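You operate a simulated robot arm through the tools that you are given. There is no shell and no other tool. Be economical: measure what you need, move in short steps, check, and stop when the job is done.

The job below is to be done with a simulated robot arm. You get a single attempt, and the scene is never put back.

Task
Soap the yellow sponge and wipe the smear off the sink's rim.
Fine: one squirt; put the sponge back; knock nothing over. What is to be rubbed or washed off counts as gone when no trace of it is left.

It is judged by the outcome, as a careful person would: the job done as asked, and still so three seconds after it is handed in. It fails if anything else is knocked over, pushed out of place, dropped, spilled or broken.

Robot
A 6-joint arm with a two-finger parallel gripper, fixed in place. Base frame: the origin is at the foot of the arm, x ahead of it, y to its left, z up. Units: mm, rad, N and s.
With the tool pointing down near the work surface it reaches from about 240 to 640 mm from the base axis. Its first joint turns from -1.152 to 1.152 rad. Payload 2.7 kg.
Tool frame: the origin (TCP) lies between the finger pads and is the grasp point; the fingertips stand 23 mm ahead of it; z points along the fingers, y is the line along which they close. Largest opening 94 mm; finger width 38, thickness 10; the body of the gripper, 54 by 96 mm, starts 39 mm behind the TCP.
Orientation is that of the tool frame in the base frame, as [roll, pitch, yaw] about the fixed x, y, z axes, in that order (R = Rz(yaw) Ry(pitch) Rx(roll)). With the fingers straight down and closing along the base's y, the tool's x points along the base's -x, its y along +y and its z along -z.

Tools
- The arm moves only by the tool servo_tool. Its arguments are lists of equal length, an entry for each row: "offset": the shift along the tool's x, y, z in mm, a list of three; "dr": the turn, a rotation vector about the tool's x, y, z in rad, a list of three; "jaw": the gripper command, from -1 (fully open) to 1 (shut), values between in proportion. In form: {"offset": [[tx, ty, tz], ...], "dr": [[rx, ry, rz], ...], "jaw": [jaw, ...]}. A call has 1 to 8 rows; each row is the pose to reach, as a shift and turn from the pose commanded when the call began, along the tool's axes at that moment. Rows are played at 5 a second. More than 50 mm and 0.15 rad between two rows, or a gripper value outside its range, and nothing of the call is played. A pose out of reach is approached as far as the arm can. The call stops where the force on the tool passes 70 N (or 10 N more than at its start, if that is more) or the arm is blocked; 0.2 s more then pass. The fingers move at their own pace (about 45 mm/s each) and stop on an object; they squeeze with about 23 N. The grip force told is the motor's: it shows also when the fingers shut on nothing. Time passes only in rows, and 0.2 s behind the last, so rows that repeat a pose let the fingers close. It gives the time, the measured TCP pose, the force on the tool (base axes), the opening and the grip force at its end, in the units of the frame above (readings bear some noise), with the torque about the TCP (base axes, N m) and any sound that the robot's microphone picked up, and new pictures: "pictures" is both (left out), scene, wrist or none.
- Cameras (640 x 400 px; columns grow to the right, rows downward): "scene" is fixed at [80.6, -429.1, 1426.5]; the picture's right is [0.76, -0.65, 0.00], its down [-0.22, -0.26, -0.94] and it looks along [0.61, 0.72, -0.35] (base axes); focal length 308 px, centre (320, 200). "wrist" rides on the gripper at [86, 16, -75] in the tool frame; the picture's right is [-0.18, 0.98, 0.00], its down [-0.58, -0.11, -0.81] and it looks along [-0.79, -0.15, 0.59] (tool axes); focal length 243 px, centre (320, 200). There is no depth. A picture from a camera that has moved, and an enlarged one, comes with that camera's place and axes in the base frame and with its lens.
- enlarge(camera, box): a new picture of the part [left, top, right, bottom] of that camera's present view, enlarged. No time passes.
- hand_in(): hands the job in; it is judged then, once.

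Work in short steps. Places have to be worked out from the pictures, the camera data and where the tool is seen: move nearer, look again, correct. Check each grasp and each placing, and mend what went wrong. You have 120 turns and 200 pictures in all, those below and enlarged ones among them. Open the gripper and draw the arm clear of the work before you hand the job in, unless the task says otherwise; then end with one line.

The tools are called after "Emit:" as a command line: name --argument value ..., lists and objects as JSON in quotes. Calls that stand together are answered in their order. servo_tool: Moves the arm, as the interface text tells. Its arguments: {"type":"object","properties":{"offset":{"type":"array","items":{"type":"array","items":{"type":"number"}}},"dr":{"type":"array","items":{"type":"array","items":{"type":"number"}}},"jaw":{"type":"array","items":{"type":"number"}},"pictures":{"type":"string","enum":["both","scene","wrist","none"]}},"required":["offset","dr","jaw"]} The other tools are called the same way: enlarge (camera, box) takes an enlarged picture of a part of a camera's view; hand_in () hands the job in.

At the start:

```text
t: 0.0
eef_pos: [341.0, -65.4, 1297.0]
ee_rot: [3.141, 0.0, -3.141]
ft_force: [-0.4, -0.5, -0.7]
moment: [0.04, 0.0, 0.0]
finger_gap: 94.1
grip_force: 0.0
```

scene: 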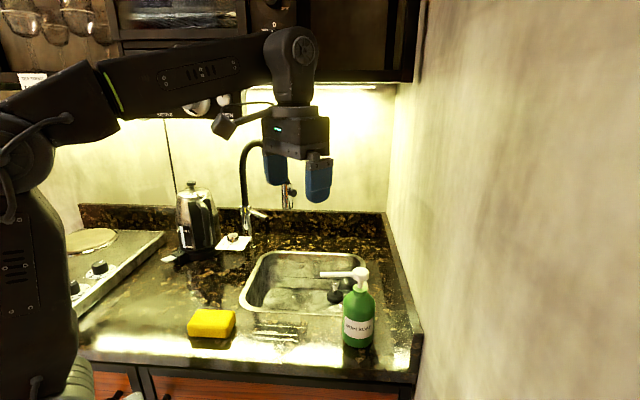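
wrist: 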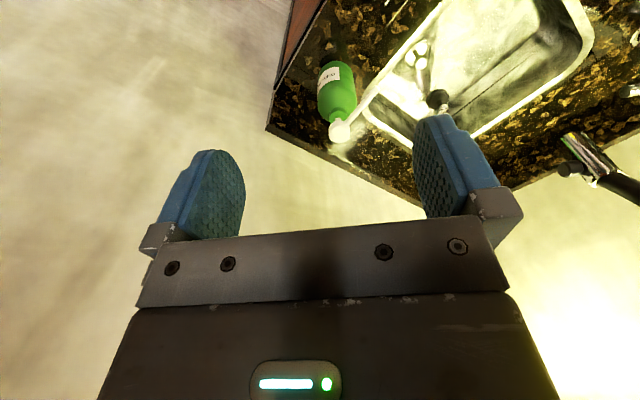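

The scene shows the sponge left of the sink, the pump bottle to the right. I look closer to find the smear and measure positions.

Emit:
enlarge --camera "scene" --box '[170, 220, 430, 382]'

Emit:
enlarge --camera "wrist" --box '[260, 0, 640, 237]'

```text
2.46 times, centred on (300, 301) of scene
camera zoom: at [80.6, -429.1, 1426.5], right [0.76, -0.65, 0.0], down [-0.22, -0.26, -0.94], along [0.61, 0.72, -0.35], focal length 758 px, centre (369, -49)
```

zoom: 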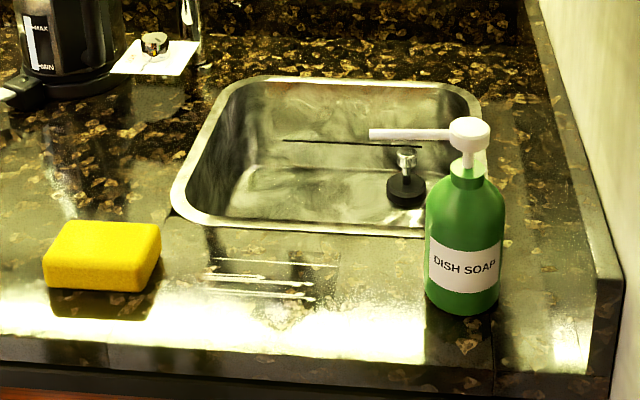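

```text
1.68 times, centred on (450, 118) of wrist
camera zoom: at [254.6, -49.4, 1371.2], right [0.18, 0.98, 0.0], down [0.58, -0.11, 0.81], along [0.79, -0.15, -0.59], focal length 409 px, centre (101, 337)
```

zoom: 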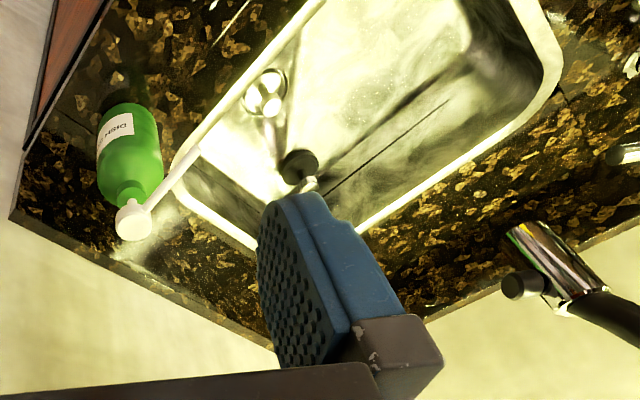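

Pump head is triangulated at about (498,-65,1058), counter at z≈882, sponge near (258,169), sink diagonal to the base frame. I tilt the wrist camera down and toward the sink to find the smear.

Emit:
servo_tool --offset '[[20, 10, 0], [40, 20, 0], [60, 35, 0], [80, 50, 0], [80, 50, 0], [80, 50, 0]]' --dr '[[0, 0.09, -0.08], [0, 0.18, -0.16], [0, 0.27, -0.24], [0, 0.36, -0.32], [0, 0.45, -0.4], [0, 0.45, -0.4]]' --jaw '[-1, -1, -1, -1, -1, -1]'

```text
t: 1.4
eef_pos: [262.1, -18.8, 1244.9]
ee_rot: [3.047, -0.436, -2.713]
ft_force: [-0.4, -0.8, 0.5]
moment: [0.01, 0.03, 0.0]
finger_gap: 94.1
grip_force: 0.0
out of reach, approached as far as the arm can: row 3, 4, 5, 6
camera wrist: at [216.2, -31.3, 1349.2], right [-0.22, 0.98, 0.01], down [0.86, 0.19, 0.47], along [0.46, 0.11, -0.88], focal length 243 px, centre (320, 200)
```

scene: 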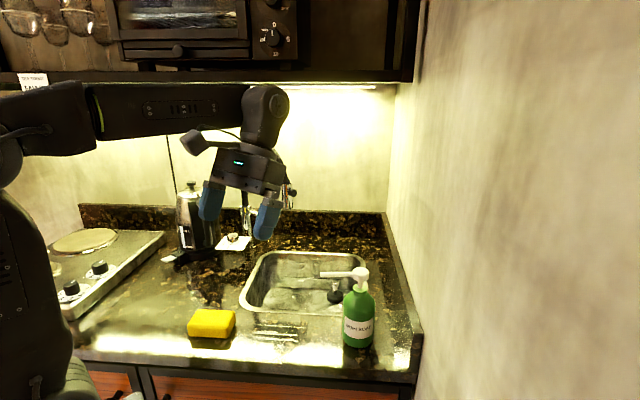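
wrist: 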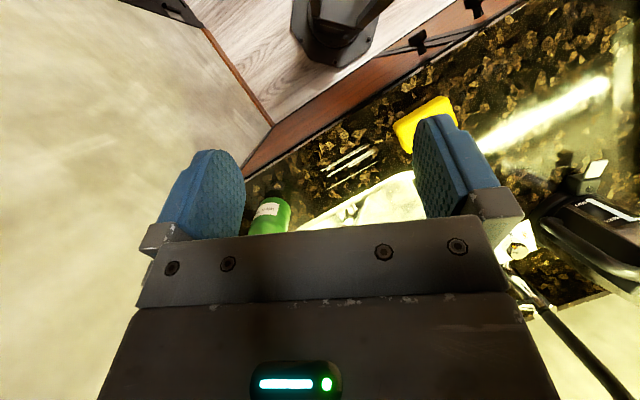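

The wrist view is upside-down. I enlarge the streaks in front of the sink.

Emit:
enlarge --camera "wrist" --box '[260, 90, 500, 240]'

Emit:
enlarge --camera "scene" --box '[230, 240, 350, 345]'

```text
2.67 times, centred on (380, 165) of wrist
camera zoom: at [216.2, -31.3, 1349.2], right [-0.22, 0.98, 0.01], down [0.86, 0.19, 0.47], along [0.46, 0.11, -0.88], focal length 647 px, centre (160, 293)
```

zoom: 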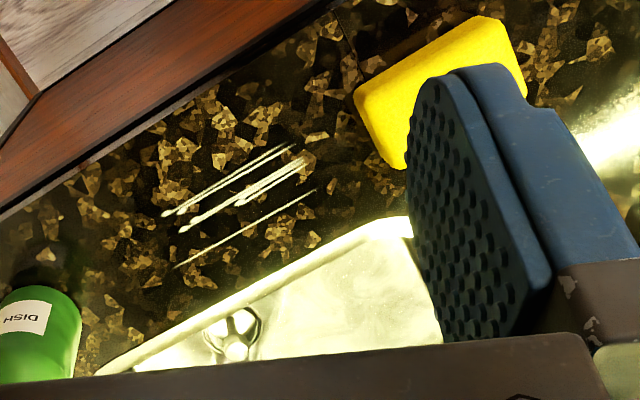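

```text
3.81 times, centred on (290, 292) of scene
camera zoom: at [80.6, -429.1, 1426.5], right [0.76, -0.65, 0.0], down [-0.22, -0.26, -0.94], along [0.61, 0.72, -0.35], focal length 1174 px, centre (434, -152)
```

zoom: 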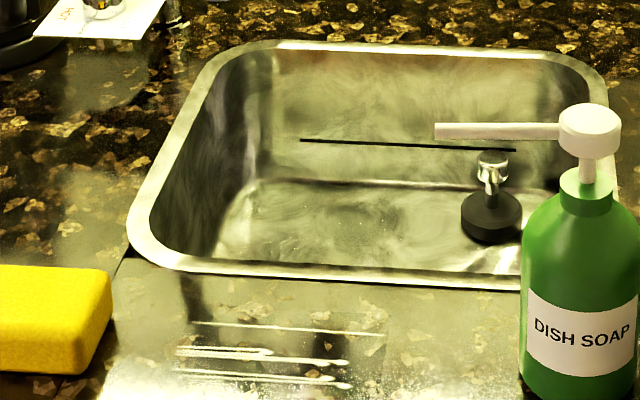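

The smear is the group of white streaks on the counter strip in front of the sink, about (320..433, 10..123). I level the tool again and descend part way toward the sponge.

Emit:
servo_tool --offset '[[-14, 13, 15], [-28, 26, 30], [-42, 40, 45], [-56, 53, 60], [-68, 66, 74], [-68, 66, 74]]' --dr '[[0, -0.09, 0.08], [0, -0.18, 0.16], [0, -0.27, 0.24], [0, -0.36, 0.32], [0, -0.45, 0.4], [0, -0.45, 0.4]]' --jaw '[-1, -1, -1, -1, -1, -1]' --pictures "none"

```text
t: 2.8
eef_pos: [261.7, 59.7, 1154.2]
ee_rot: [3.141, 0.002, 3.139]
ft_force: [-0.3, -1.4, -0.2]
moment: [0.01, 0.03, -0.01]
finger_gap: 94.0
grip_force: 0.1
```

Level now. I yaw by -0.835 so the fingers close across the sponge's width, and move above it at z≈1080.

Emit:
servo_tool --offset '[[0, 20, 12], [-1, 41, 24], [-2, 62, 36], [-3, 83, 48], [-4, 104, 60], [-5, 124, 74], [-5, 124, 74]]' --dr '[[0, 0, 0.14], [0, 0, 0.28], [0, 0, 0.42], [0, 0, 0.56], [0, 0, 0.7], [0, 0, 0.835], [0, 0, 0.835]]' --jaw '[-1, -1, -1, -1, -1, -1, -1]'

```text
t: 4.4
eef_pos: [265.3, 181.6, 1080.2]
ee_rot: [-3.141, 0.001, 2.307]
ft_force: [0.9, 0.7, -0.6]
moment: [0.0, 0.02, 0.0]
finger_gap: 93.7
grip_force: 0.1
camera wrist: at [219.3, 256.8, 1155.0], right [0.85, 0.52, 0.0], down [0.31, -0.5, 0.81], along [0.42, -0.69, -0.59], focal length 243 px, centre (320, 200)
```

scene: 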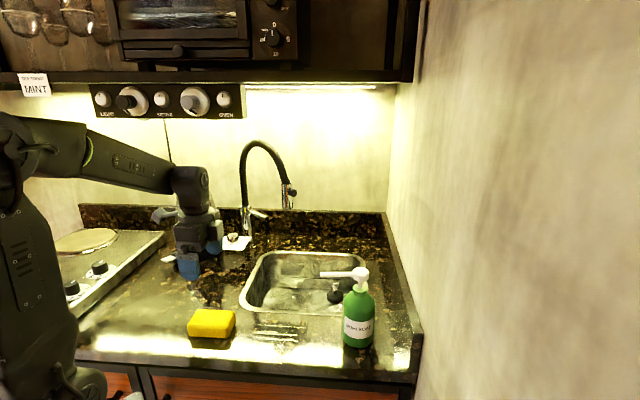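
wrist: 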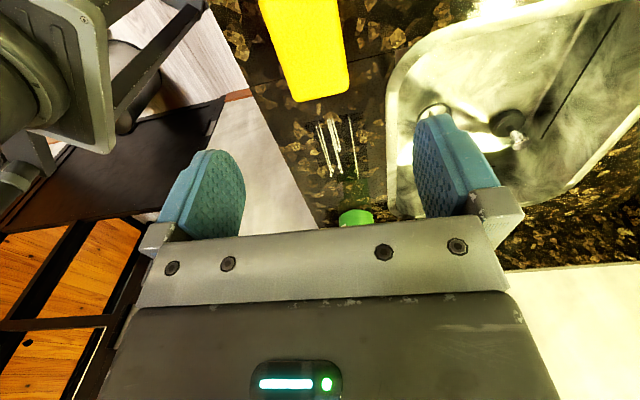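

I enlarge the wrist view for measuring the sponge and the smear.

Emit:
enlarge --camera "wrist" --box '[230, 0, 430, 125]'

Emit:
enlarge --camera "wrist" --box '[280, 90, 420, 230]'

```text
3.20 times, centred on (330, 62) of wrist
camera zoom: at [219.3, 256.8, 1155.0], right [0.85, 0.52, 0.0], down [0.31, -0.5, 0.81], along [0.42, -0.69, -0.59], focal length 776 px, centre (288, 640)
```

zoom: 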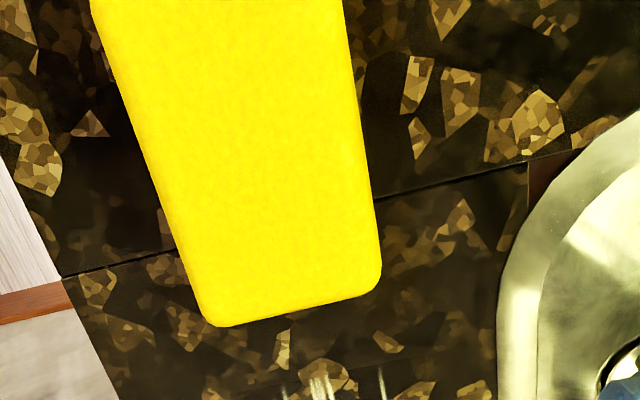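

```text
2.86 times, centred on (350, 160) of wrist
camera zoom: at [219.3, 256.8, 1155.0], right [0.85, 0.52, 0.0], down [0.31, -0.5, 0.81], along [0.42, -0.69, -0.59], focal length 693 px, centre (234, 314)
```

zoom: 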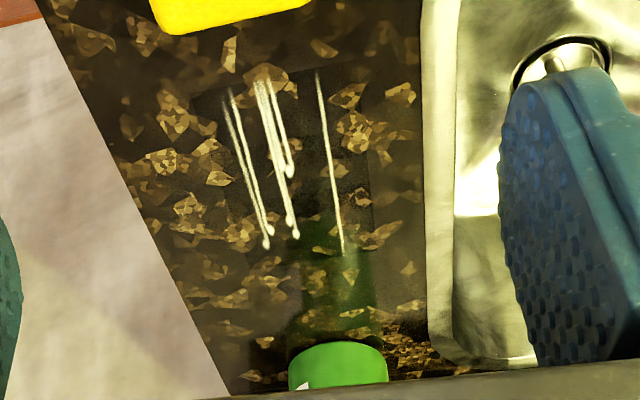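

I back off 90 mm along the sponge's length and go lower so that the whole sponge comes into the wrist view.

Emit:
servo_tool --offset '[[45, 0, 20], [90, 0, 40], [90, 0, 40]]' --dr '[[0, 0, 0], [0, 0, 0], [0, 0, 0]]' --jaw '[-1, -1, -1]' --pictures "wrist"

```text
t: 5.2
eef_pos: [206.1, 249.0, 1041.5]
ee_rot: [3.139, 0.001, 2.305]
ft_force: [-0.2, -0.1, 0.7]
moment: [-0.01, 0.01, 0.0]
finger_gap: 93.9
grip_force: 0.1
camera wrist: at [159.0, 323.1, 1116.1], right [0.85, 0.52, 0.0], down [0.31, -0.5, 0.81], along [0.42, -0.69, -0.59], focal length 243 px, centre (320, 200)
```

wrist: 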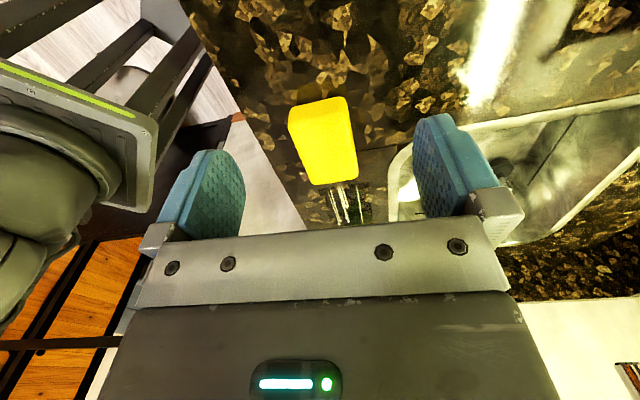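

Emit:
enlarge --camera "wrist" --box '[240, 80, 400, 240]'

```text
2.50 times, centred on (320, 160) of wrist
camera zoom: at [159.0, 323.1, 1116.1], right [0.85, 0.52, 0.0], down [0.31, -0.5, 0.81], along [0.42, -0.69, -0.59], focal length 606 px, centre (320, 300)
```

zoom: 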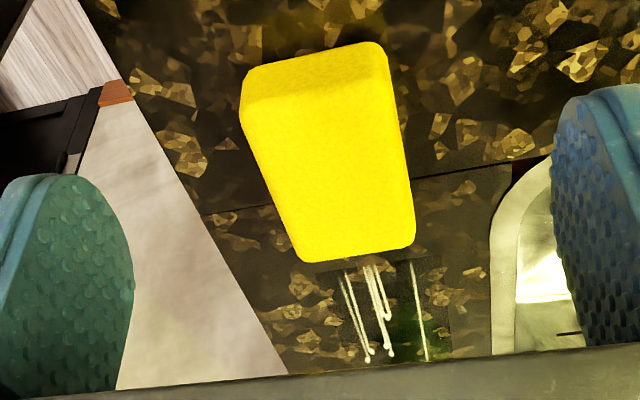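

Sponge measured: centre ≈(263,166), 88×57×30 mm, long axis at -45°. I hover over a grasp point 18 mm toward its left end, so that its right part will stick out under the nozzle later.

Emit:
servo_tool --offset '[[-40, -7, 20], [-81.5, -14, 40], [-81.5, -14, 76], [-81.5, -14, 76]]' --dr '[[0, 0, -0.03], [0, 0, -0.03], [0, 0, -0.03], [0, 0, -0.03]]' --jaw '[-1, -1, -1, -1]'

```text
t: 6.2
eef_pos: [249.5, 178.1, 964.8]
ee_rot: [-3.141, -0.001, 2.337]
ft_force: [0.6, -0.6, 1.1]
moment: [-0.02, 0.04, -0.01]
finger_gap: 93.9
grip_force: 0.1
camera wrist: at [202.1, 250.6, 1038.7], right [0.84, 0.55, 0.0], down [0.32, -0.49, 0.81], along [0.44, -0.67, -0.59], focal length 243 px, centre (320, 200)
```

scene: 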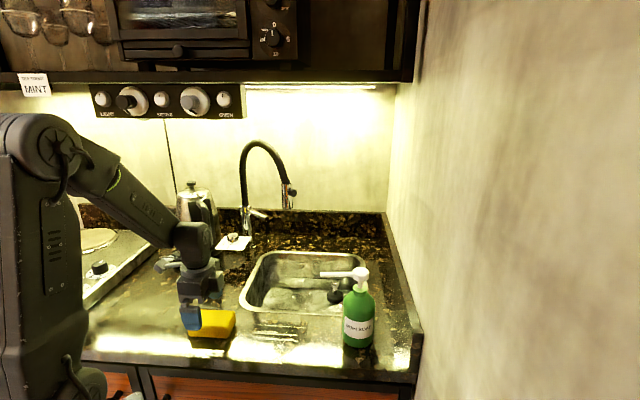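
wrist: 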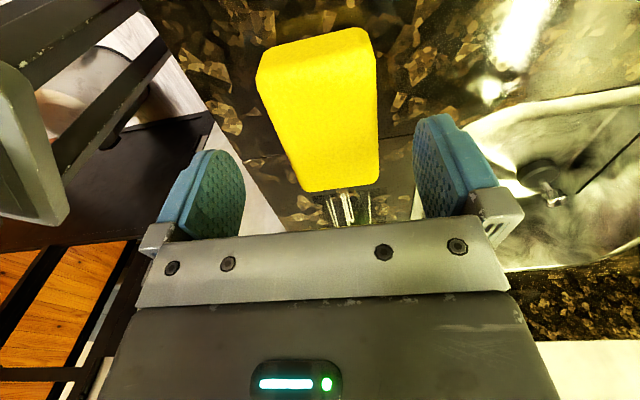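

The sponge lies nicely between the fingers, about 3 mm off centre. I descend to TCP z≈916 and close.

Emit:
servo_tool --offset '[[0, 3, 25], [0, 3, 49], [0, 3, 49], [0, 3, 49], [0, 3, 49], [0, 3, 49]]' --dr '[[0, 0, 0], [0, 0, 0], [0, 0, 0], [0, 0, 0], [0, 0, 0], [0, 0, 0]]' --jaw '[-1, -1, -1, 0.5, 0.8, 0.8]'

```text
t: 7.6
eef_pos: [252.7, 181.0, 914.8]
ee_rot: [3.141, -0.001, 2.337]
ft_force: [0.4, -0.6, 0.0]
moment: [0.0, -0.02, 0.04]
finger_gap: 59.4
grip_force: 23.0
camera wrist: at [203.9, 253.5, 989.9], right [0.84, 0.55, 0.0], down [0.32, -0.49, 0.81], along [0.44, -0.67, -0.59], focal length 243 px, centre (320, 200)
```

scene: 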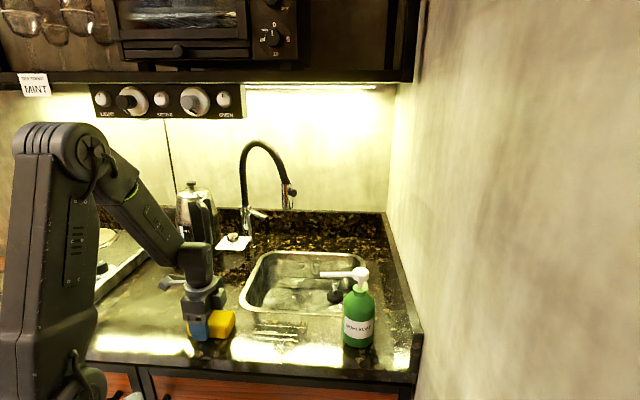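
wrist: 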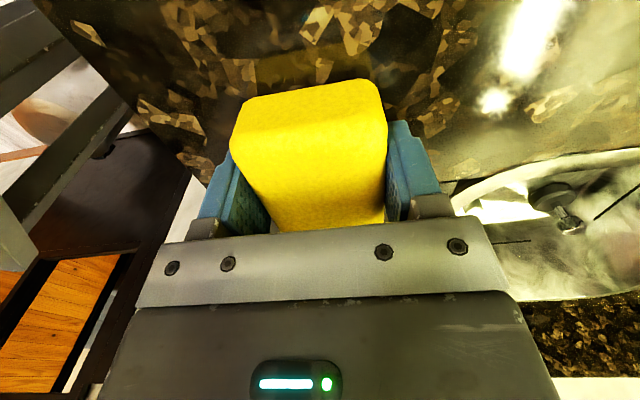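

Gripped (gap 59.4) at reference pose (252.6,181,915, yaw 2.337), to be used for putting back. I lift 45 mm and move toward the nozzle, staying short of it.

Emit:
servo_tool --offset '[[0, 0, -22], [0, 0, -45], [-40, 1, -45], [-80, 3, -45], [-120, 4, -45], [-155, 5, -45], [-155, 5, -45]]' --dr '[[0, 0, 0], [0, 0, 0], [0, 0, 0], [0, 0, 0], [0, 0, 0], [0, 0, 0], [0, 0, 0]]' --jaw '[0.8, 0.8, 0.8, 0.8, 0.8, 0.8, 0.8]'

Emit:
enlarge --camera "scene" --box '[230, 220, 400, 360]'

```text
t: 9.2
eef_pos: [362.0, 72.0, 960.4]
ee_rot: [3.14, 0.001, 2.337]
ft_force: [-0.7, -0.8, 0.9]
moment: [0.02, 0.0, -0.02]
finger_gap: 9.1
grip_force: 0.0
camera wrist: at [313.1, 145.9, 1034.2], right [0.84, 0.55, 0.0], down [0.32, -0.49, 0.81], along [0.44, -0.67, -0.59], focal length 243 px, centre (320, 200)
```

scene: 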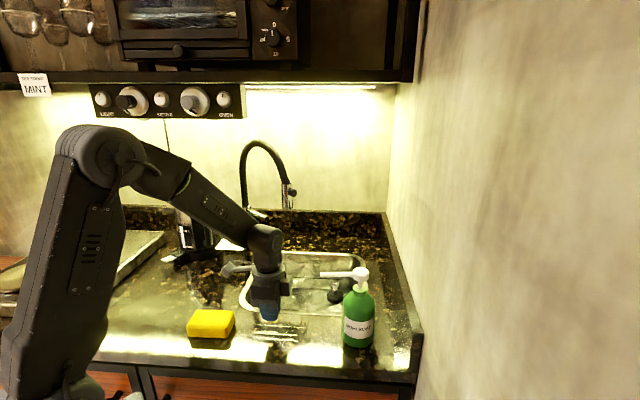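
wrist: 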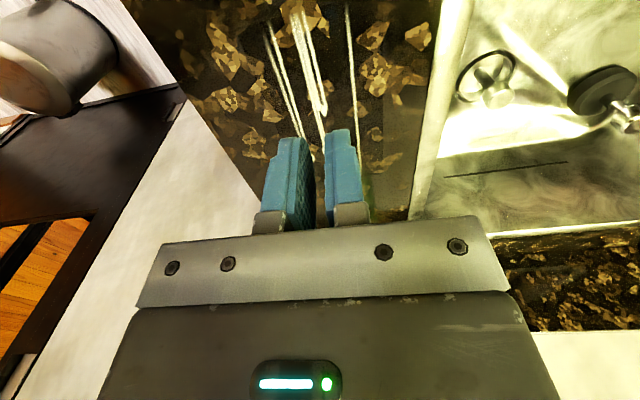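

```text
2.86 times, centred on (315, 290) of scene
camera zoom: at [80.6, -429.1, 1426.5], right [0.76, -0.65, 0.0], down [-0.22, -0.26, -0.94], along [0.61, 0.72, -0.35], focal length 880 px, centre (334, -57)
```

zoom: 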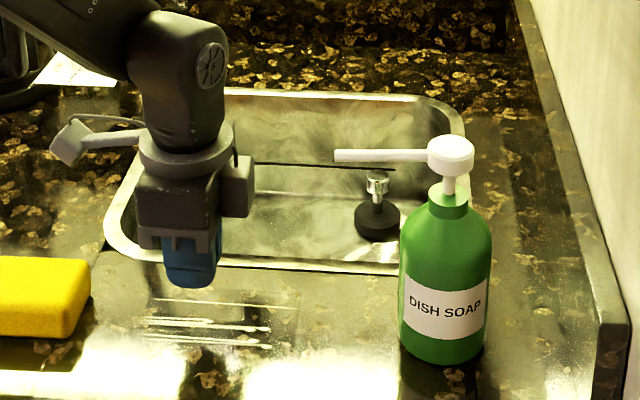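

The sponge slipped out and stayed in place; the grip was too shallow. I go back above it with open jaws and look.

Emit:
servo_tool --offset '[[40, -1, -20], [80, -3, -20], [120, -4, -20], [155, -5, -15], [155, -5, -8], [155, -5, -8]]' --dr '[[0, 0, 0], [0, 0, 0], [0, 0, 0], [0, 0, 0], [0, 0, 0], [0, 0, 0]]' --jaw '[0.5, 0, -0.5, -1, -1, -1]' --pictures "wrist"

Emit:
enlarge --camera "scene" --box '[170, 280, 270, 360]'

```text
t: 10.6
eef_pos: [250.0, 181.3, 968.8]
ee_rot: [3.14, 0.0, 2.337]
ft_force: [0.3, 0.7, 0.1]
moment: [0.0, -0.02, -0.02]
finger_gap: 93.8
grip_force: 0.0
camera wrist: at [201.8, 255.2, 1042.8], right [0.84, 0.55, 0.0], down [0.32, -0.49, 0.81], along [0.44, -0.67, -0.59], focal length 243 px, centre (320, 200)
```

wrist: 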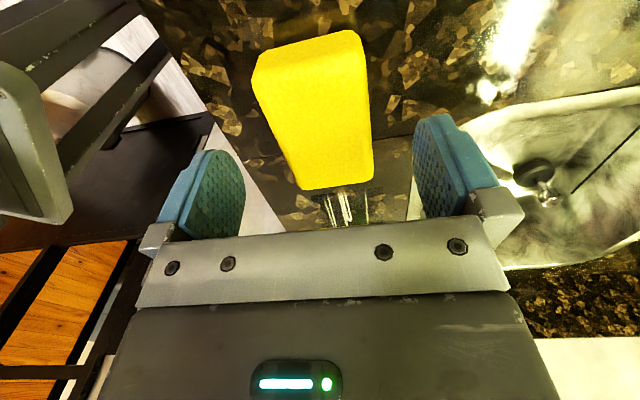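

```text
5.00 times, centred on (220, 320) of scene
camera zoom: at [80.6, -429.1, 1426.5], right [0.76, -0.65, 0.0], down [-0.22, -0.26, -0.94], along [0.61, 0.72, -0.35], focal length 1540 px, centre (820, -400)
```

zoom: 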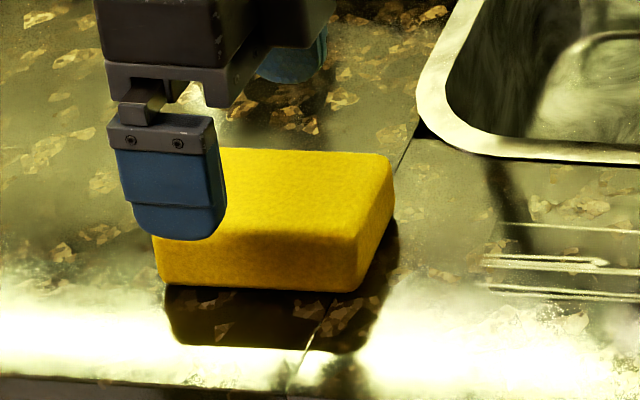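

Sponge is unmoved. I descend deeper (TCP ≈907), close fully, then lift only 15 mm slowly to test.

Emit:
servo_tool --offset '[[0, 0, 30], [0, 0, 55], [0, 0, 61], [0, 0, 61], [0, 0, 61], [0, 0, 61], [0, 0, 61], [0, 0, 61]]' --dr '[[0, 0, 0], [0, 0, 0], [0, 0, 0], [0, 0, 0], [0, 0, 0], [0, 0, 0], [0, 0, 0], [0, 0, 0]]' --jaw '[-1, -1, -1, 1, 1, 1, 1, 1]' --pictures "none"

Emit:
servo_tool --offset '[[0, 0, -3], [0, 0, -7], [0, 0, -11], [0, 0, -15], [0, 0, -15]]' --dr '[[0, 0, 0], [0, 0, 0], [0, 0, 0], [0, 0, 0], [0, 0, 0]]' --jaw '[1, 1, 1, 1, 1]'

```text
t: 11.4
eef_pos: [250.6, 184.1, 912.9]
ee_rot: [-3.142, 0.001, 2.337]
ft_force: [-0.1, 0.2, 5.7]
moment: [-0.08, 0.26, -0.05]
finger_gap: 93.8
grip_force: 0.2
stopped in row 3: the force on the tool passed its limit at 95 N (the readings are from after the stop); the commanded pose is now the measured one
```

```text
t: 12.6
eef_pos: [251.7, 182.2, 926.9]
ee_rot: [-3.14, 0.0, 2.337]
ft_force: [-0.1, -0.1, 0.4]
moment: [-0.01, -0.02, 0.03]
finger_gap: 59.1
grip_force: 23.2
camera wrist: at [203.7, 255.1, 1001.9], right [0.84, 0.55, 0.0], down [0.32, -0.49, 0.81], along [0.44, -0.67, -0.59], focal length 243 px, centre (320, 200)
```

scene: 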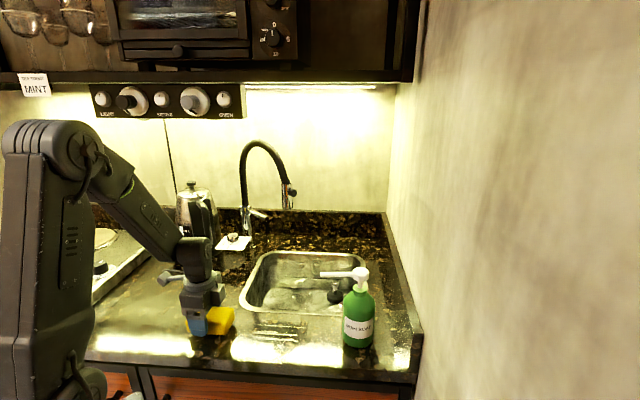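
wrist: 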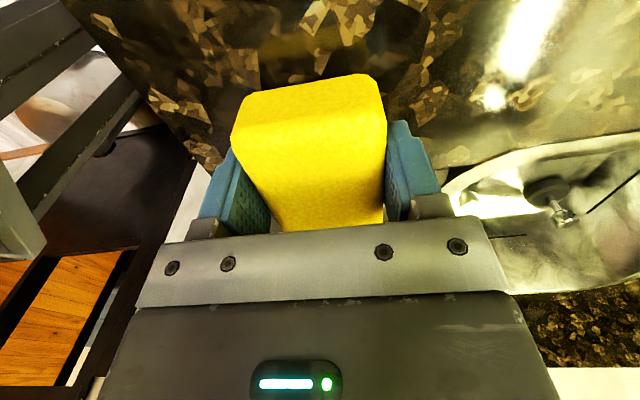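

The fingertips touched the counter at TCP ≈912, so the counter is at ≈888–889. The gap is 59; I check whether the sponge is actually lifted.

Emit:
enlarge --camera "scene" --box '[170, 280, 270, 360]'

```text
5.00 times, centred on (220, 320) of scene
camera zoom: at [80.6, -429.1, 1426.5], right [0.76, -0.65, 0.0], down [-0.22, -0.26, -0.94], along [0.61, 0.72, -0.35], focal length 1540 px, centre (820, -400)
```

zoom: 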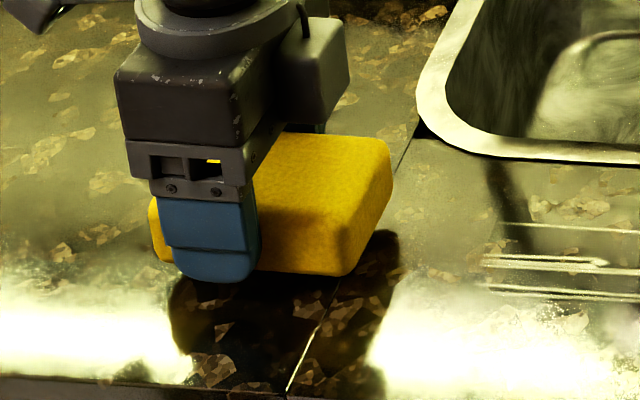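

It is lifted. I raise a little more gently and check it still holds.

Emit:
servo_tool --offset '[[0, 0, -4], [0, 0, -9], [0, 0, -14], [0, 0, -20], [0, 0, -26], [0, 0, -30], [0, 0, -30]]' --dr '[[0, 0, 0], [0, 0, 0], [0, 0, 0], [0, 0, 0], [0, 0, 0], [0, 0, 0], [0, 0, 0]]' --jaw '[1, 1, 1, 1, 1, 1, 1]' --pictures "none"

Emit:
enlarge --camera "scene" --box '[170, 270, 270, 350]'

```text
t: 14.2
eef_pos: [252.5, 183.2, 958.4]
ee_rot: [-3.141, -0.001, 2.337]
ft_force: [0.3, 0.3, 0.0]
moment: [-0.01, -0.01, 0.0]
finger_gap: 59.0
grip_force: 22.8
```

```text
5.00 times, centred on (220, 310) of scene
camera zoom: at [80.6, -429.1, 1426.5], right [0.76, -0.65, 0.0], down [-0.22, -0.26, -0.94], along [0.61, 0.72, -0.35], focal length 1540 px, centre (820, -350)
```

zoom: 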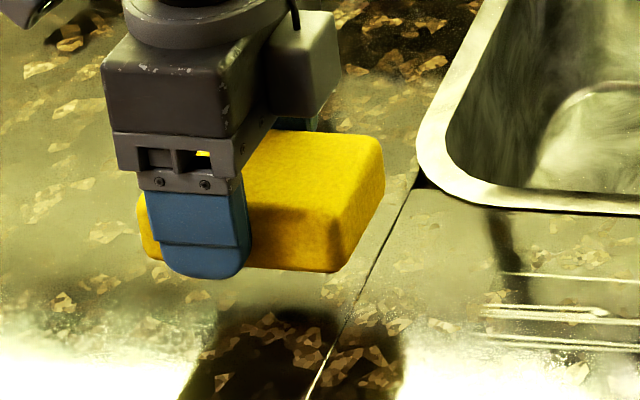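

Held firmly. Now I carry it slowly toward the nozzle.

Emit:
servo_tool --offset '[[-10, 0, 0], [-32, 1, 0], [-56, 1, 0], [-80, 2, 0], [-104, 2, 0], [-128, 3, 0], [-148, 3, 0], [-155, 3, 0]]' --dr '[[0, 0, 0], [0, 0, 0], [0, 0, 0], [0, 0, 0], [0, 0, 0], [0, 0, 0], [0, 0, 0], [0, 0, 0]]' --jaw '[1, 1, 1, 1, 1, 1, 1, 1]'

Emit:
enlarge --camera "scene" --box '[230, 240, 390, 360]'

```text
t: 16.0
eef_pos: [361.2, 72.7, 959.5]
ee_rot: [-3.141, 0.0, 2.336]
ft_force: [-1.6, 0.3, -0.1]
moment: [-0.01, -0.03, 0.0]
finger_gap: 59.1
grip_force: 22.9
camera wrist: at [313.2, 144.8, 1033.9], right [0.84, 0.55, 0.0], down [0.32, -0.49, 0.81], along [0.44, -0.67, -0.59], focal length 243 px, centre (320, 200)
```

scene: 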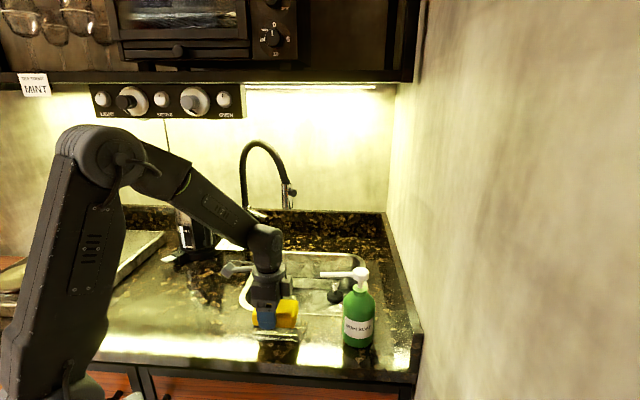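
wrist: 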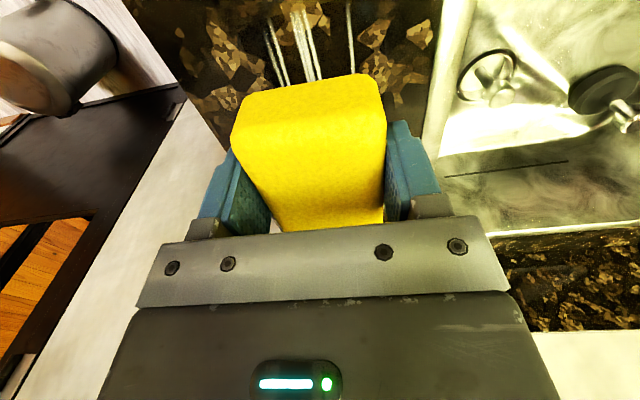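

```text
3.33 times, centred on (310, 300) of scene
camera zoom: at [80.6, -429.1, 1426.5], right [0.76, -0.65, 0.0], down [-0.22, -0.26, -0.94], along [0.61, 0.72, -0.35], focal length 1027 px, centre (353, -133)
```

zoom: 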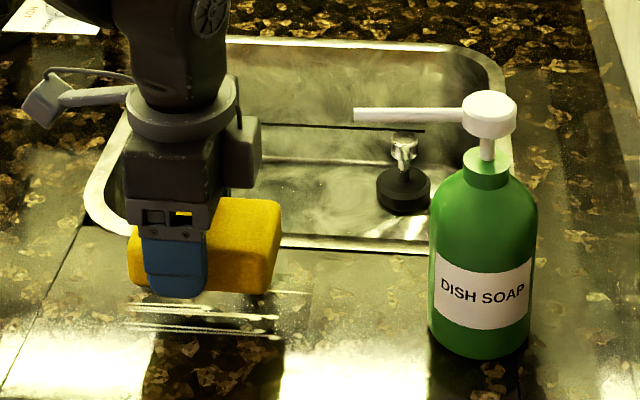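

Sponge axis is aligned with the nozzle line (tip ≈(439,-8,1055)). I go down first, then slide along toward the tip keeping the gripper's body short of the nozzle.

Emit:
servo_tool --offset '[[0, 0, 10], [0, 0, 22], [0, 0, 34], [-12, 0, 36], [-28, 0, 36], [-44, 0, 36], [-50, 0, 36], [-50, 0, 36]]' --dr '[[0, 0, 0], [0, 0, 0], [0, 0, 0], [0, 0, 0], [0, 0, 0], [0, 0, 0], [0, 0, 0], [0, 0, 0]]' --jaw '[1, 1, 1, 1, 1, 1, 1, 1]'

Emit:
enlarge --camera "scene" --box '[230, 240, 390, 360]'

```text
t: 17.8
eef_pos: [396.3, 36.2, 922.1]
ee_rot: [3.141, 0.001, 2.338]
ft_force: [0.6, -0.6, -0.9]
moment: [0.0, -0.01, 0.03]
finger_gap: 59.3
grip_force: 22.9
camera wrist: at [347.7, 108.8, 996.4], right [0.84, 0.55, 0.0], down [0.32, -0.49, 0.81], along [0.44, -0.67, -0.59], focal length 243 px, centre (320, 200)
```

scene: 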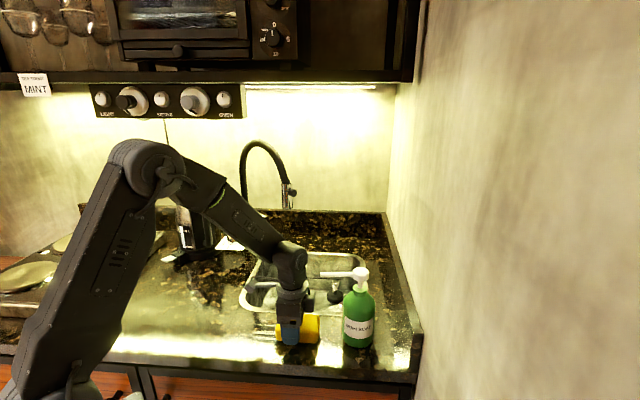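
wrist: 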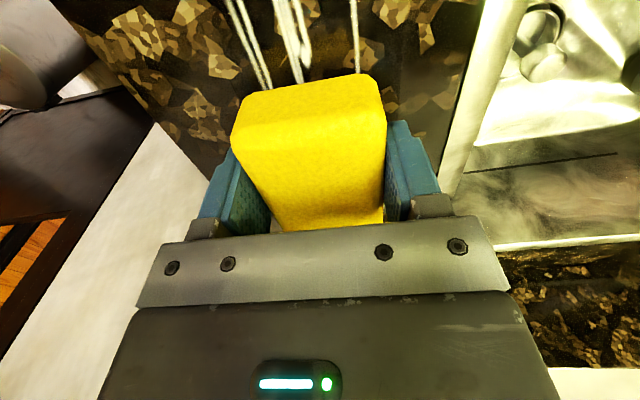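

```text
3.33 times, centred on (310, 300) of scene
camera zoom: at [80.6, -429.1, 1426.5], right [0.76, -0.65, 0.0], down [-0.22, -0.26, -0.94], along [0.61, 0.72, -0.35], focal length 1027 px, centre (353, -133)
```

zoom: 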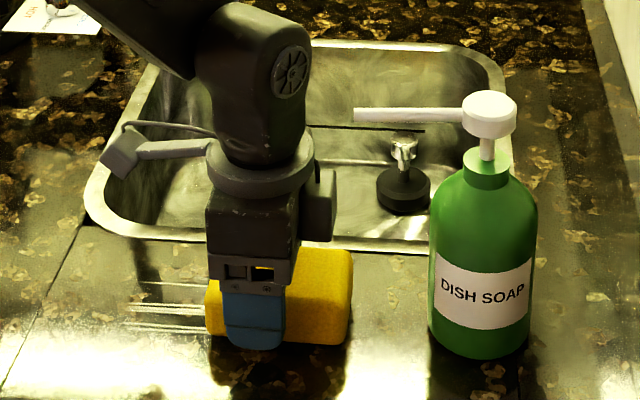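

The sponge's right end is just below the nozzle tip and the wrist is clear. I lower to contact here, then I will release and push it the rest of the way.

Emit:
servo_tool --offset '[[-6, 0, 0], [-10, 0, 1], [-10, 0, 2.5], [-10, 0, 4], [-10, 0, 4]]' --dr '[[0, 0, 0], [0, 0, 0], [0, 0, 0], [0, 0, 0], [0, 0, 0]]' --jaw '[1, 1, 1, 1, 1]' --pictures "none"

```text
t: 19.0
eef_pos: [402.5, 29.8, 918.1]
ee_rot: [3.14, 0.003, 2.336]
ft_force: [-0.1, -1.6, 4.7]
moment: [-0.1, 0.04, 0.02]
finger_gap: 59.0
grip_force: 23.0
```

Contact felt (4.7 N at TCP 918). I open the fingers and draw back horizontally along the sponge.

Emit:
servo_tool --offset '[[0, 0, 0], [0, 0, 0], [0, 0, -1], [20, 0, -1], [45, 0, -1], [70, 0, -1], [75, 0, -1]]' --dr '[[0, 0, 0], [0, 0, 0], [0, 0, 0], [0, 0, 0], [0, 0, 0], [0, 0, 0], [0, 0, 0]]' --jaw '[-0.6, -0.6, -0.6, -0.6, -0.6, -0.6, -0.6]'

Emit:
enlarge --camera "scene" --box '[230, 240, 390, 360]'

```text
t: 20.6
eef_pos: [351.0, 85.9, 918.9]
ee_rot: [3.141, 0.0, 2.335]
ft_force: [-0.1, 0.7, 0.6]
moment: [-0.01, -0.01, 0.0]
finger_gap: 75.4
grip_force: 0.0
camera wrist: at [302.5, 158.2, 993.0], right [0.84, 0.55, 0.0], down [0.32, -0.49, 0.81], along [0.44, -0.67, -0.59], focal length 243 px, centre (320, 200)
```

scene: 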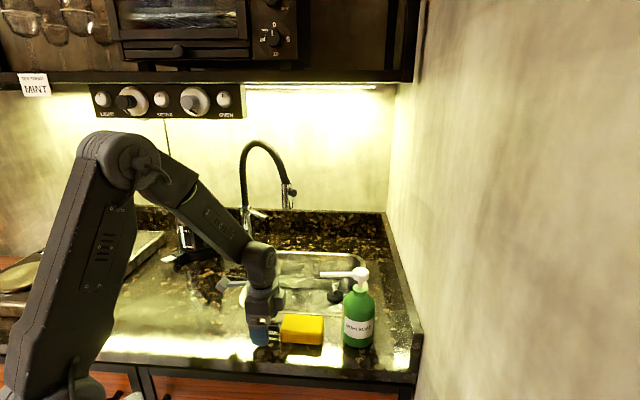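
wrist: 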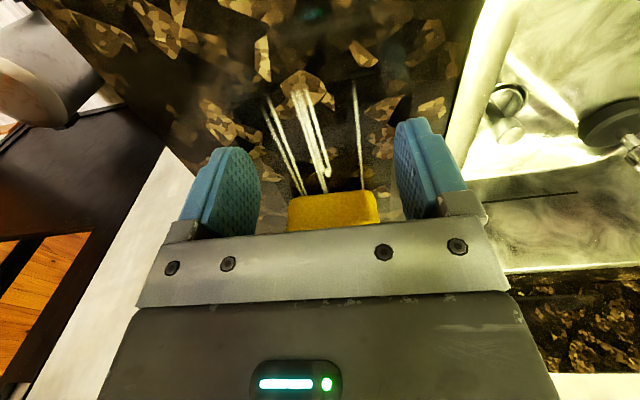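

```text
3.33 times, centred on (310, 300) of scene
camera zoom: at [80.6, -429.1, 1426.5], right [0.76, -0.65, 0.0], down [-0.22, -0.26, -0.94], along [0.61, 0.72, -0.35], focal length 1027 px, centre (353, -133)
```

zoom: 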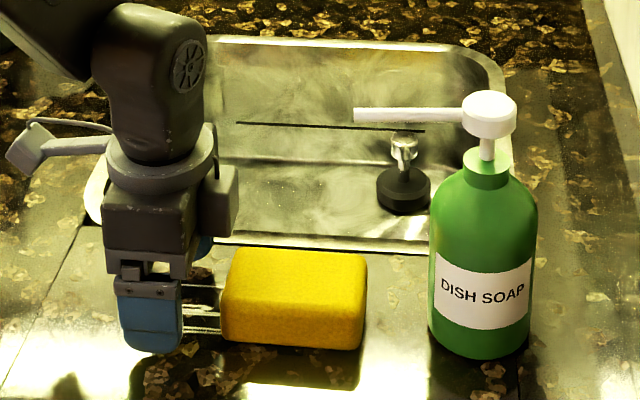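

Sponge placed cleanly. To aim better I want a more accurate nozzle position, so I rise to z≈1210 and look at bottle and sponge with the wrist camera.

Emit:
servo_tool --offset '[[0, 0, -40], [0, 0, -85], [0, 0, -130], [0, 0, -175], [0, 0, -220], [0, 0, -265], [0, 0, -290], [0, 0, -290]]' --dr '[[0, 0, 0], [0, 0, 0], [0, 0, 0], [0, 0, 0], [0, 0, 0], [0, 0, 0], [0, 0, 0], [0, 0, 0]]' --jaw '[-1, -1, -1, -1, -1, -1, -1, -1]' --pictures "wrist"

Emit:
enlarge --camera "wrist" --box '[240, 60, 430, 240]'

Emit:
enlarge --camera "scene" --box '[250, 255, 390, 360]'

```text
t: 22.4
eef_pos: [350.5, 84.2, 1207.3]
ee_rot: [3.141, 0.001, 2.336]
ft_force: [0.9, -0.3, -0.5]
moment: [-0.04, -0.01, -0.02]
finger_gap: 94.0
grip_force: 0.1
camera wrist: at [302.6, 156.5, 1281.8], right [0.84, 0.55, 0.0], down [0.32, -0.49, 0.81], along [0.44, -0.67, -0.59], focal length 243 px, centre (320, 200)
```

wrist: 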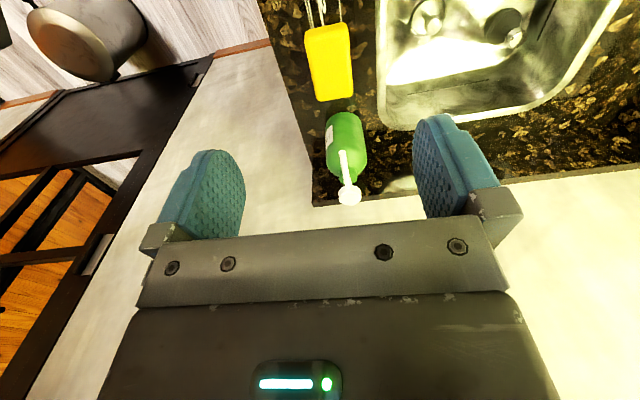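

```text
2.22 times, centred on (335, 150) of wrist
camera zoom: at [302.6, 156.5, 1281.8], right [0.84, 0.55, 0.0], down [0.32, -0.49, 0.81], along [0.44, -0.67, -0.59], focal length 539 px, centre (287, 311)
```

zoom: 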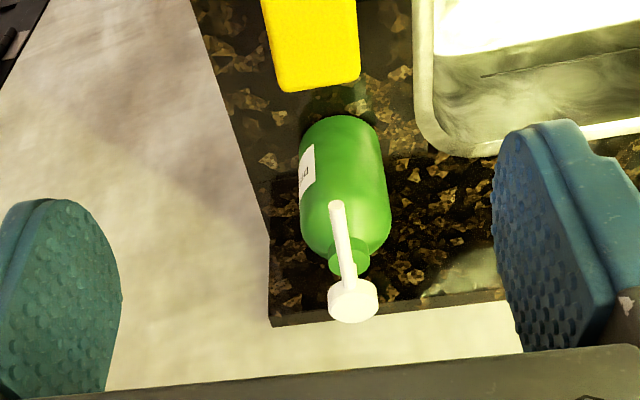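

```text
3.81 times, centred on (320, 308) of scene
camera zoom: at [80.6, -429.1, 1426.5], right [0.76, -0.65, 0.0], down [-0.22, -0.26, -0.94], along [0.61, 0.72, -0.35], focal length 1174 px, centre (320, -210)
```

zoom: 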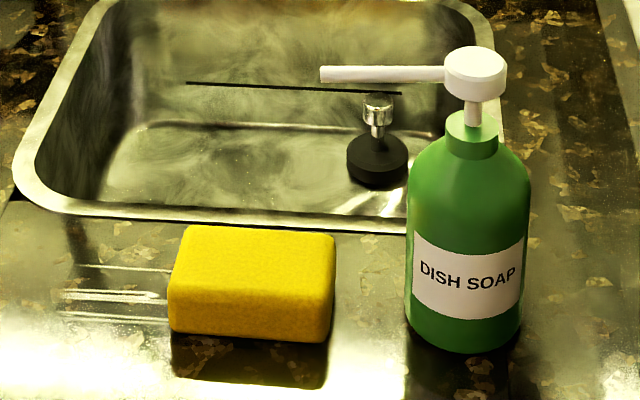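

Two-view fix: nozzle tip ≈(441,-3,1052), pump head ≈(500.5,-64), sponge's right end only just under the tip. I go down behind the sponge with shut fingers to push it about 30 mm.

Emit:
servo_tool --offset '[[0, 0, 45], [0, 0, 90], [0, 0, 135], [0, 0, 180], [0, 0, 225], [0, 0, 265], [0, 0, 287], [0, 0, 287]]' --dr '[[0, 0, 0], [0, 0, 0], [0, 0, 0], [0, 0, 0], [0, 0, 0], [0, 0, 0], [0, 0, 0], [0, 0, 0]]' --jaw '[1, 1, 1, 1, 1, 1, 1, 1]' --pictures "none"

Emit:
servo_tool --offset '[[-8, 0, 0], [-16, 0, 0], [-24, 0, 0], [-30, 0, 0], [-36, 0, 0], [-40, 0, 0]]' --dr '[[0, 0, 0], [0, 0, 0], [0, 0, 0], [0, 0, 0], [0, 0, 0], [0, 0, 0]]' --jaw '[1, 1, 1, 1, 1, 1]'

Emit:
enlarge --camera "scene" --box '[250, 255, 390, 360]'

```text
t: 24.2
eef_pos: [352.3, 83.3, 921.1]
ee_rot: [-3.14, 0.001, 2.338]
ft_force: [0.8, -1.2, 0.2]
moment: [0.02, -0.03, -0.03]
finger_gap: 0.1
grip_force: 22.4
```

```text
t: 25.6
eef_pos: [379.8, 54.3, 921.8]
ee_rot: [-3.141, -0.001, 2.336]
ft_force: [0.5, -0.1, 0.8]
moment: [0.01, 0.0, -0.03]
finger_gap: 0.0
grip_force: 22.4
camera wrist: at [330.5, 127.2, 996.0], right [0.84, 0.55, 0.0], down [0.32, -0.49, 0.81], along [0.44, -0.67, -0.59], focal length 243 px, centre (320, 200)
```

scene: 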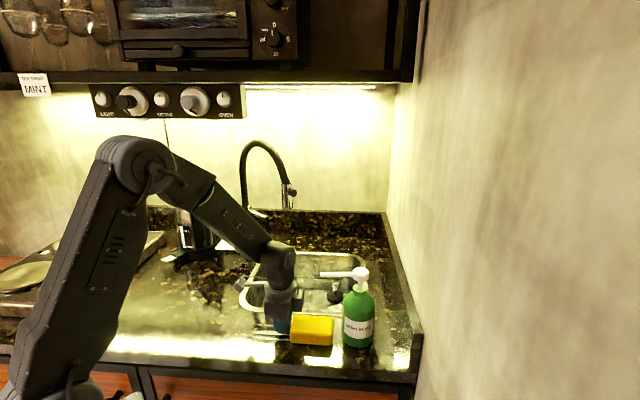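
wrist: 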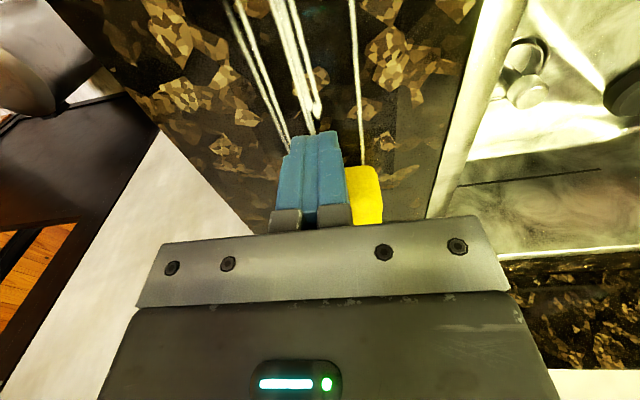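

```text
3.81 times, centred on (320, 308) of scene
camera zoom: at [80.6, -429.1, 1426.5], right [0.76, -0.65, 0.0], down [-0.22, -0.26, -0.94], along [0.61, 0.72, -0.35], focal length 1174 px, centre (320, -210)
```

zoom: 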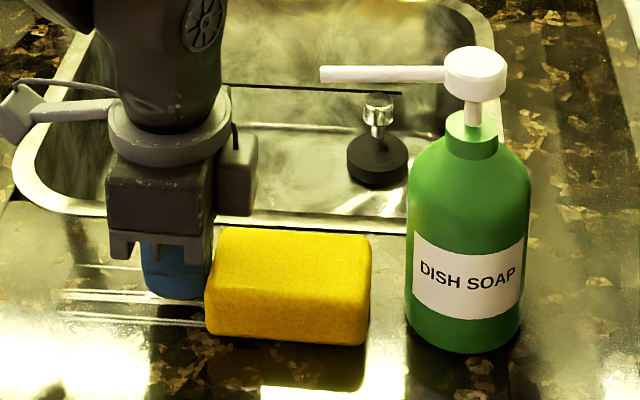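

The drop point should now fall about 28 mm inside the sponge's right end, mid-width. I back off and rise well above the pump.

Emit:
servo_tool --offset '[[25, 0, 0], [50, 0, -2], [50, 0, -45], [50, 0, -90], [50, 0, -135], [50, 0, -180], [50, 0, -220], [50, 0, -240]]' --dr '[[0, 0, 0], [0, 0, 0], [0, 0, 0], [0, 0, 0], [0, 0, 0], [0, 0, 0], [0, 0, 0], [0, 0, 0]]' --jaw '[1, 1, 1, 1, 1, 1, 1, 1]' --pictures "none"

```text
t: 27.4
eef_pos: [343.1, 91.1, 1164.7]
ee_rot: [-3.139, -0.002, 2.337]
ft_force: [0.7, -0.7, 0.2]
moment: [-0.01, -0.02, -0.03]
finger_gap: 0.2
grip_force: 22.6
```

Now over to the pump head (500.5,-64), fingertips about 45 mm above it.

Emit:
servo_tool --offset '[[-40, 1, 0], [-80, 2, 0], [-120, 3, 0], [-160, 4, 0], [-200, 5, 10], [-221, 5.7, 30], [-221, 5.7, 30]]' --dr '[[0, 0, 0], [0, 0, 0], [0, 0, 0], [0, 0, 0], [0, 0, 0], [0, 0, 0], [0, 0, 0]]' --jaw '[1, 1, 1, 1, 1, 1, 1]'

Emit:
enlarge --camera "scene" --box '[270, 215, 410, 355]'

Emit:
enlarge --camera "wrist" --box '[240, 60, 430, 240]'

```text
t: 29.0
eef_pos: [500.8, -66.1, 1132.1]
ee_rot: [-3.141, 0.001, 2.337]
ft_force: [-0.8, 0.5, -0.2]
moment: [0.0, 0.0, -0.01]
finger_gap: 0.0
grip_force: 23.6
camera wrist: at [452.5, 6.1, 1206.0], right [0.84, 0.55, 0.0], down [0.32, -0.49, 0.81], along [0.44, -0.67, -0.59], focal length 243 px, centre (320, 200)
```

scene: 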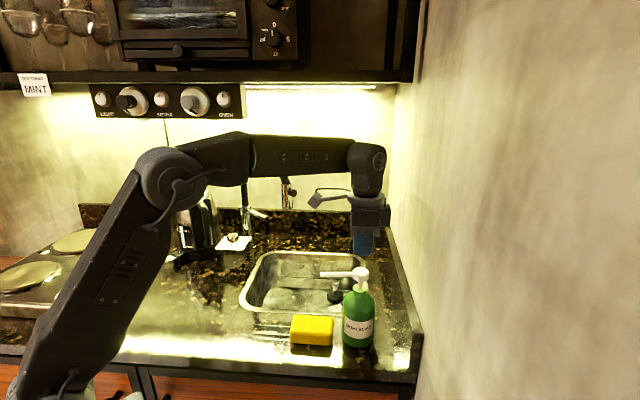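
wrist: 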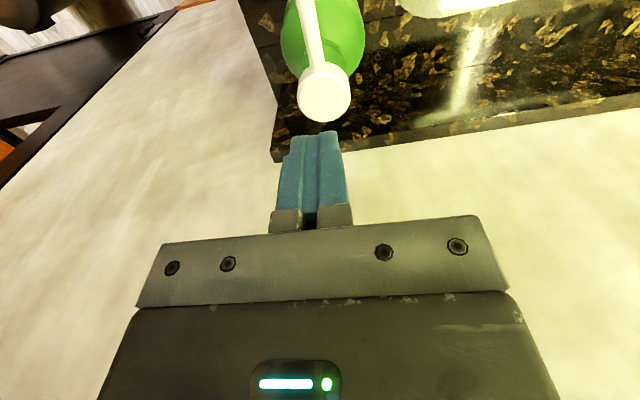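

```text
2.86 times, centred on (340, 285) of scene
camera zoom: at [80.6, -429.1, 1426.5], right [0.76, -0.65, 0.0], down [-0.22, -0.26, -0.94], along [0.61, 0.72, -0.35], focal length 880 px, centre (263, -43)
```

zoom: 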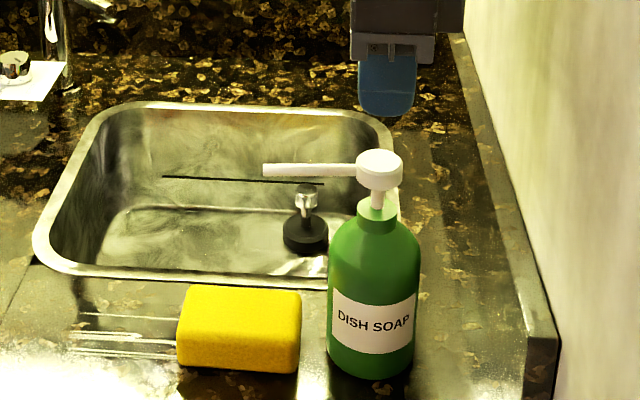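

```text
2.22 times, centred on (335, 150) of wrist
camera zoom: at [452.5, 6.1, 1206.0], right [0.84, 0.55, 0.0], down [0.32, -0.49, 0.81], along [0.44, -0.67, -0.59], focal length 539 px, centre (287, 311)
```

zoom: 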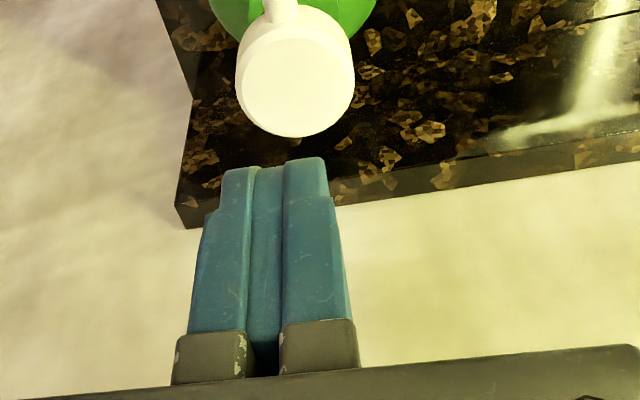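

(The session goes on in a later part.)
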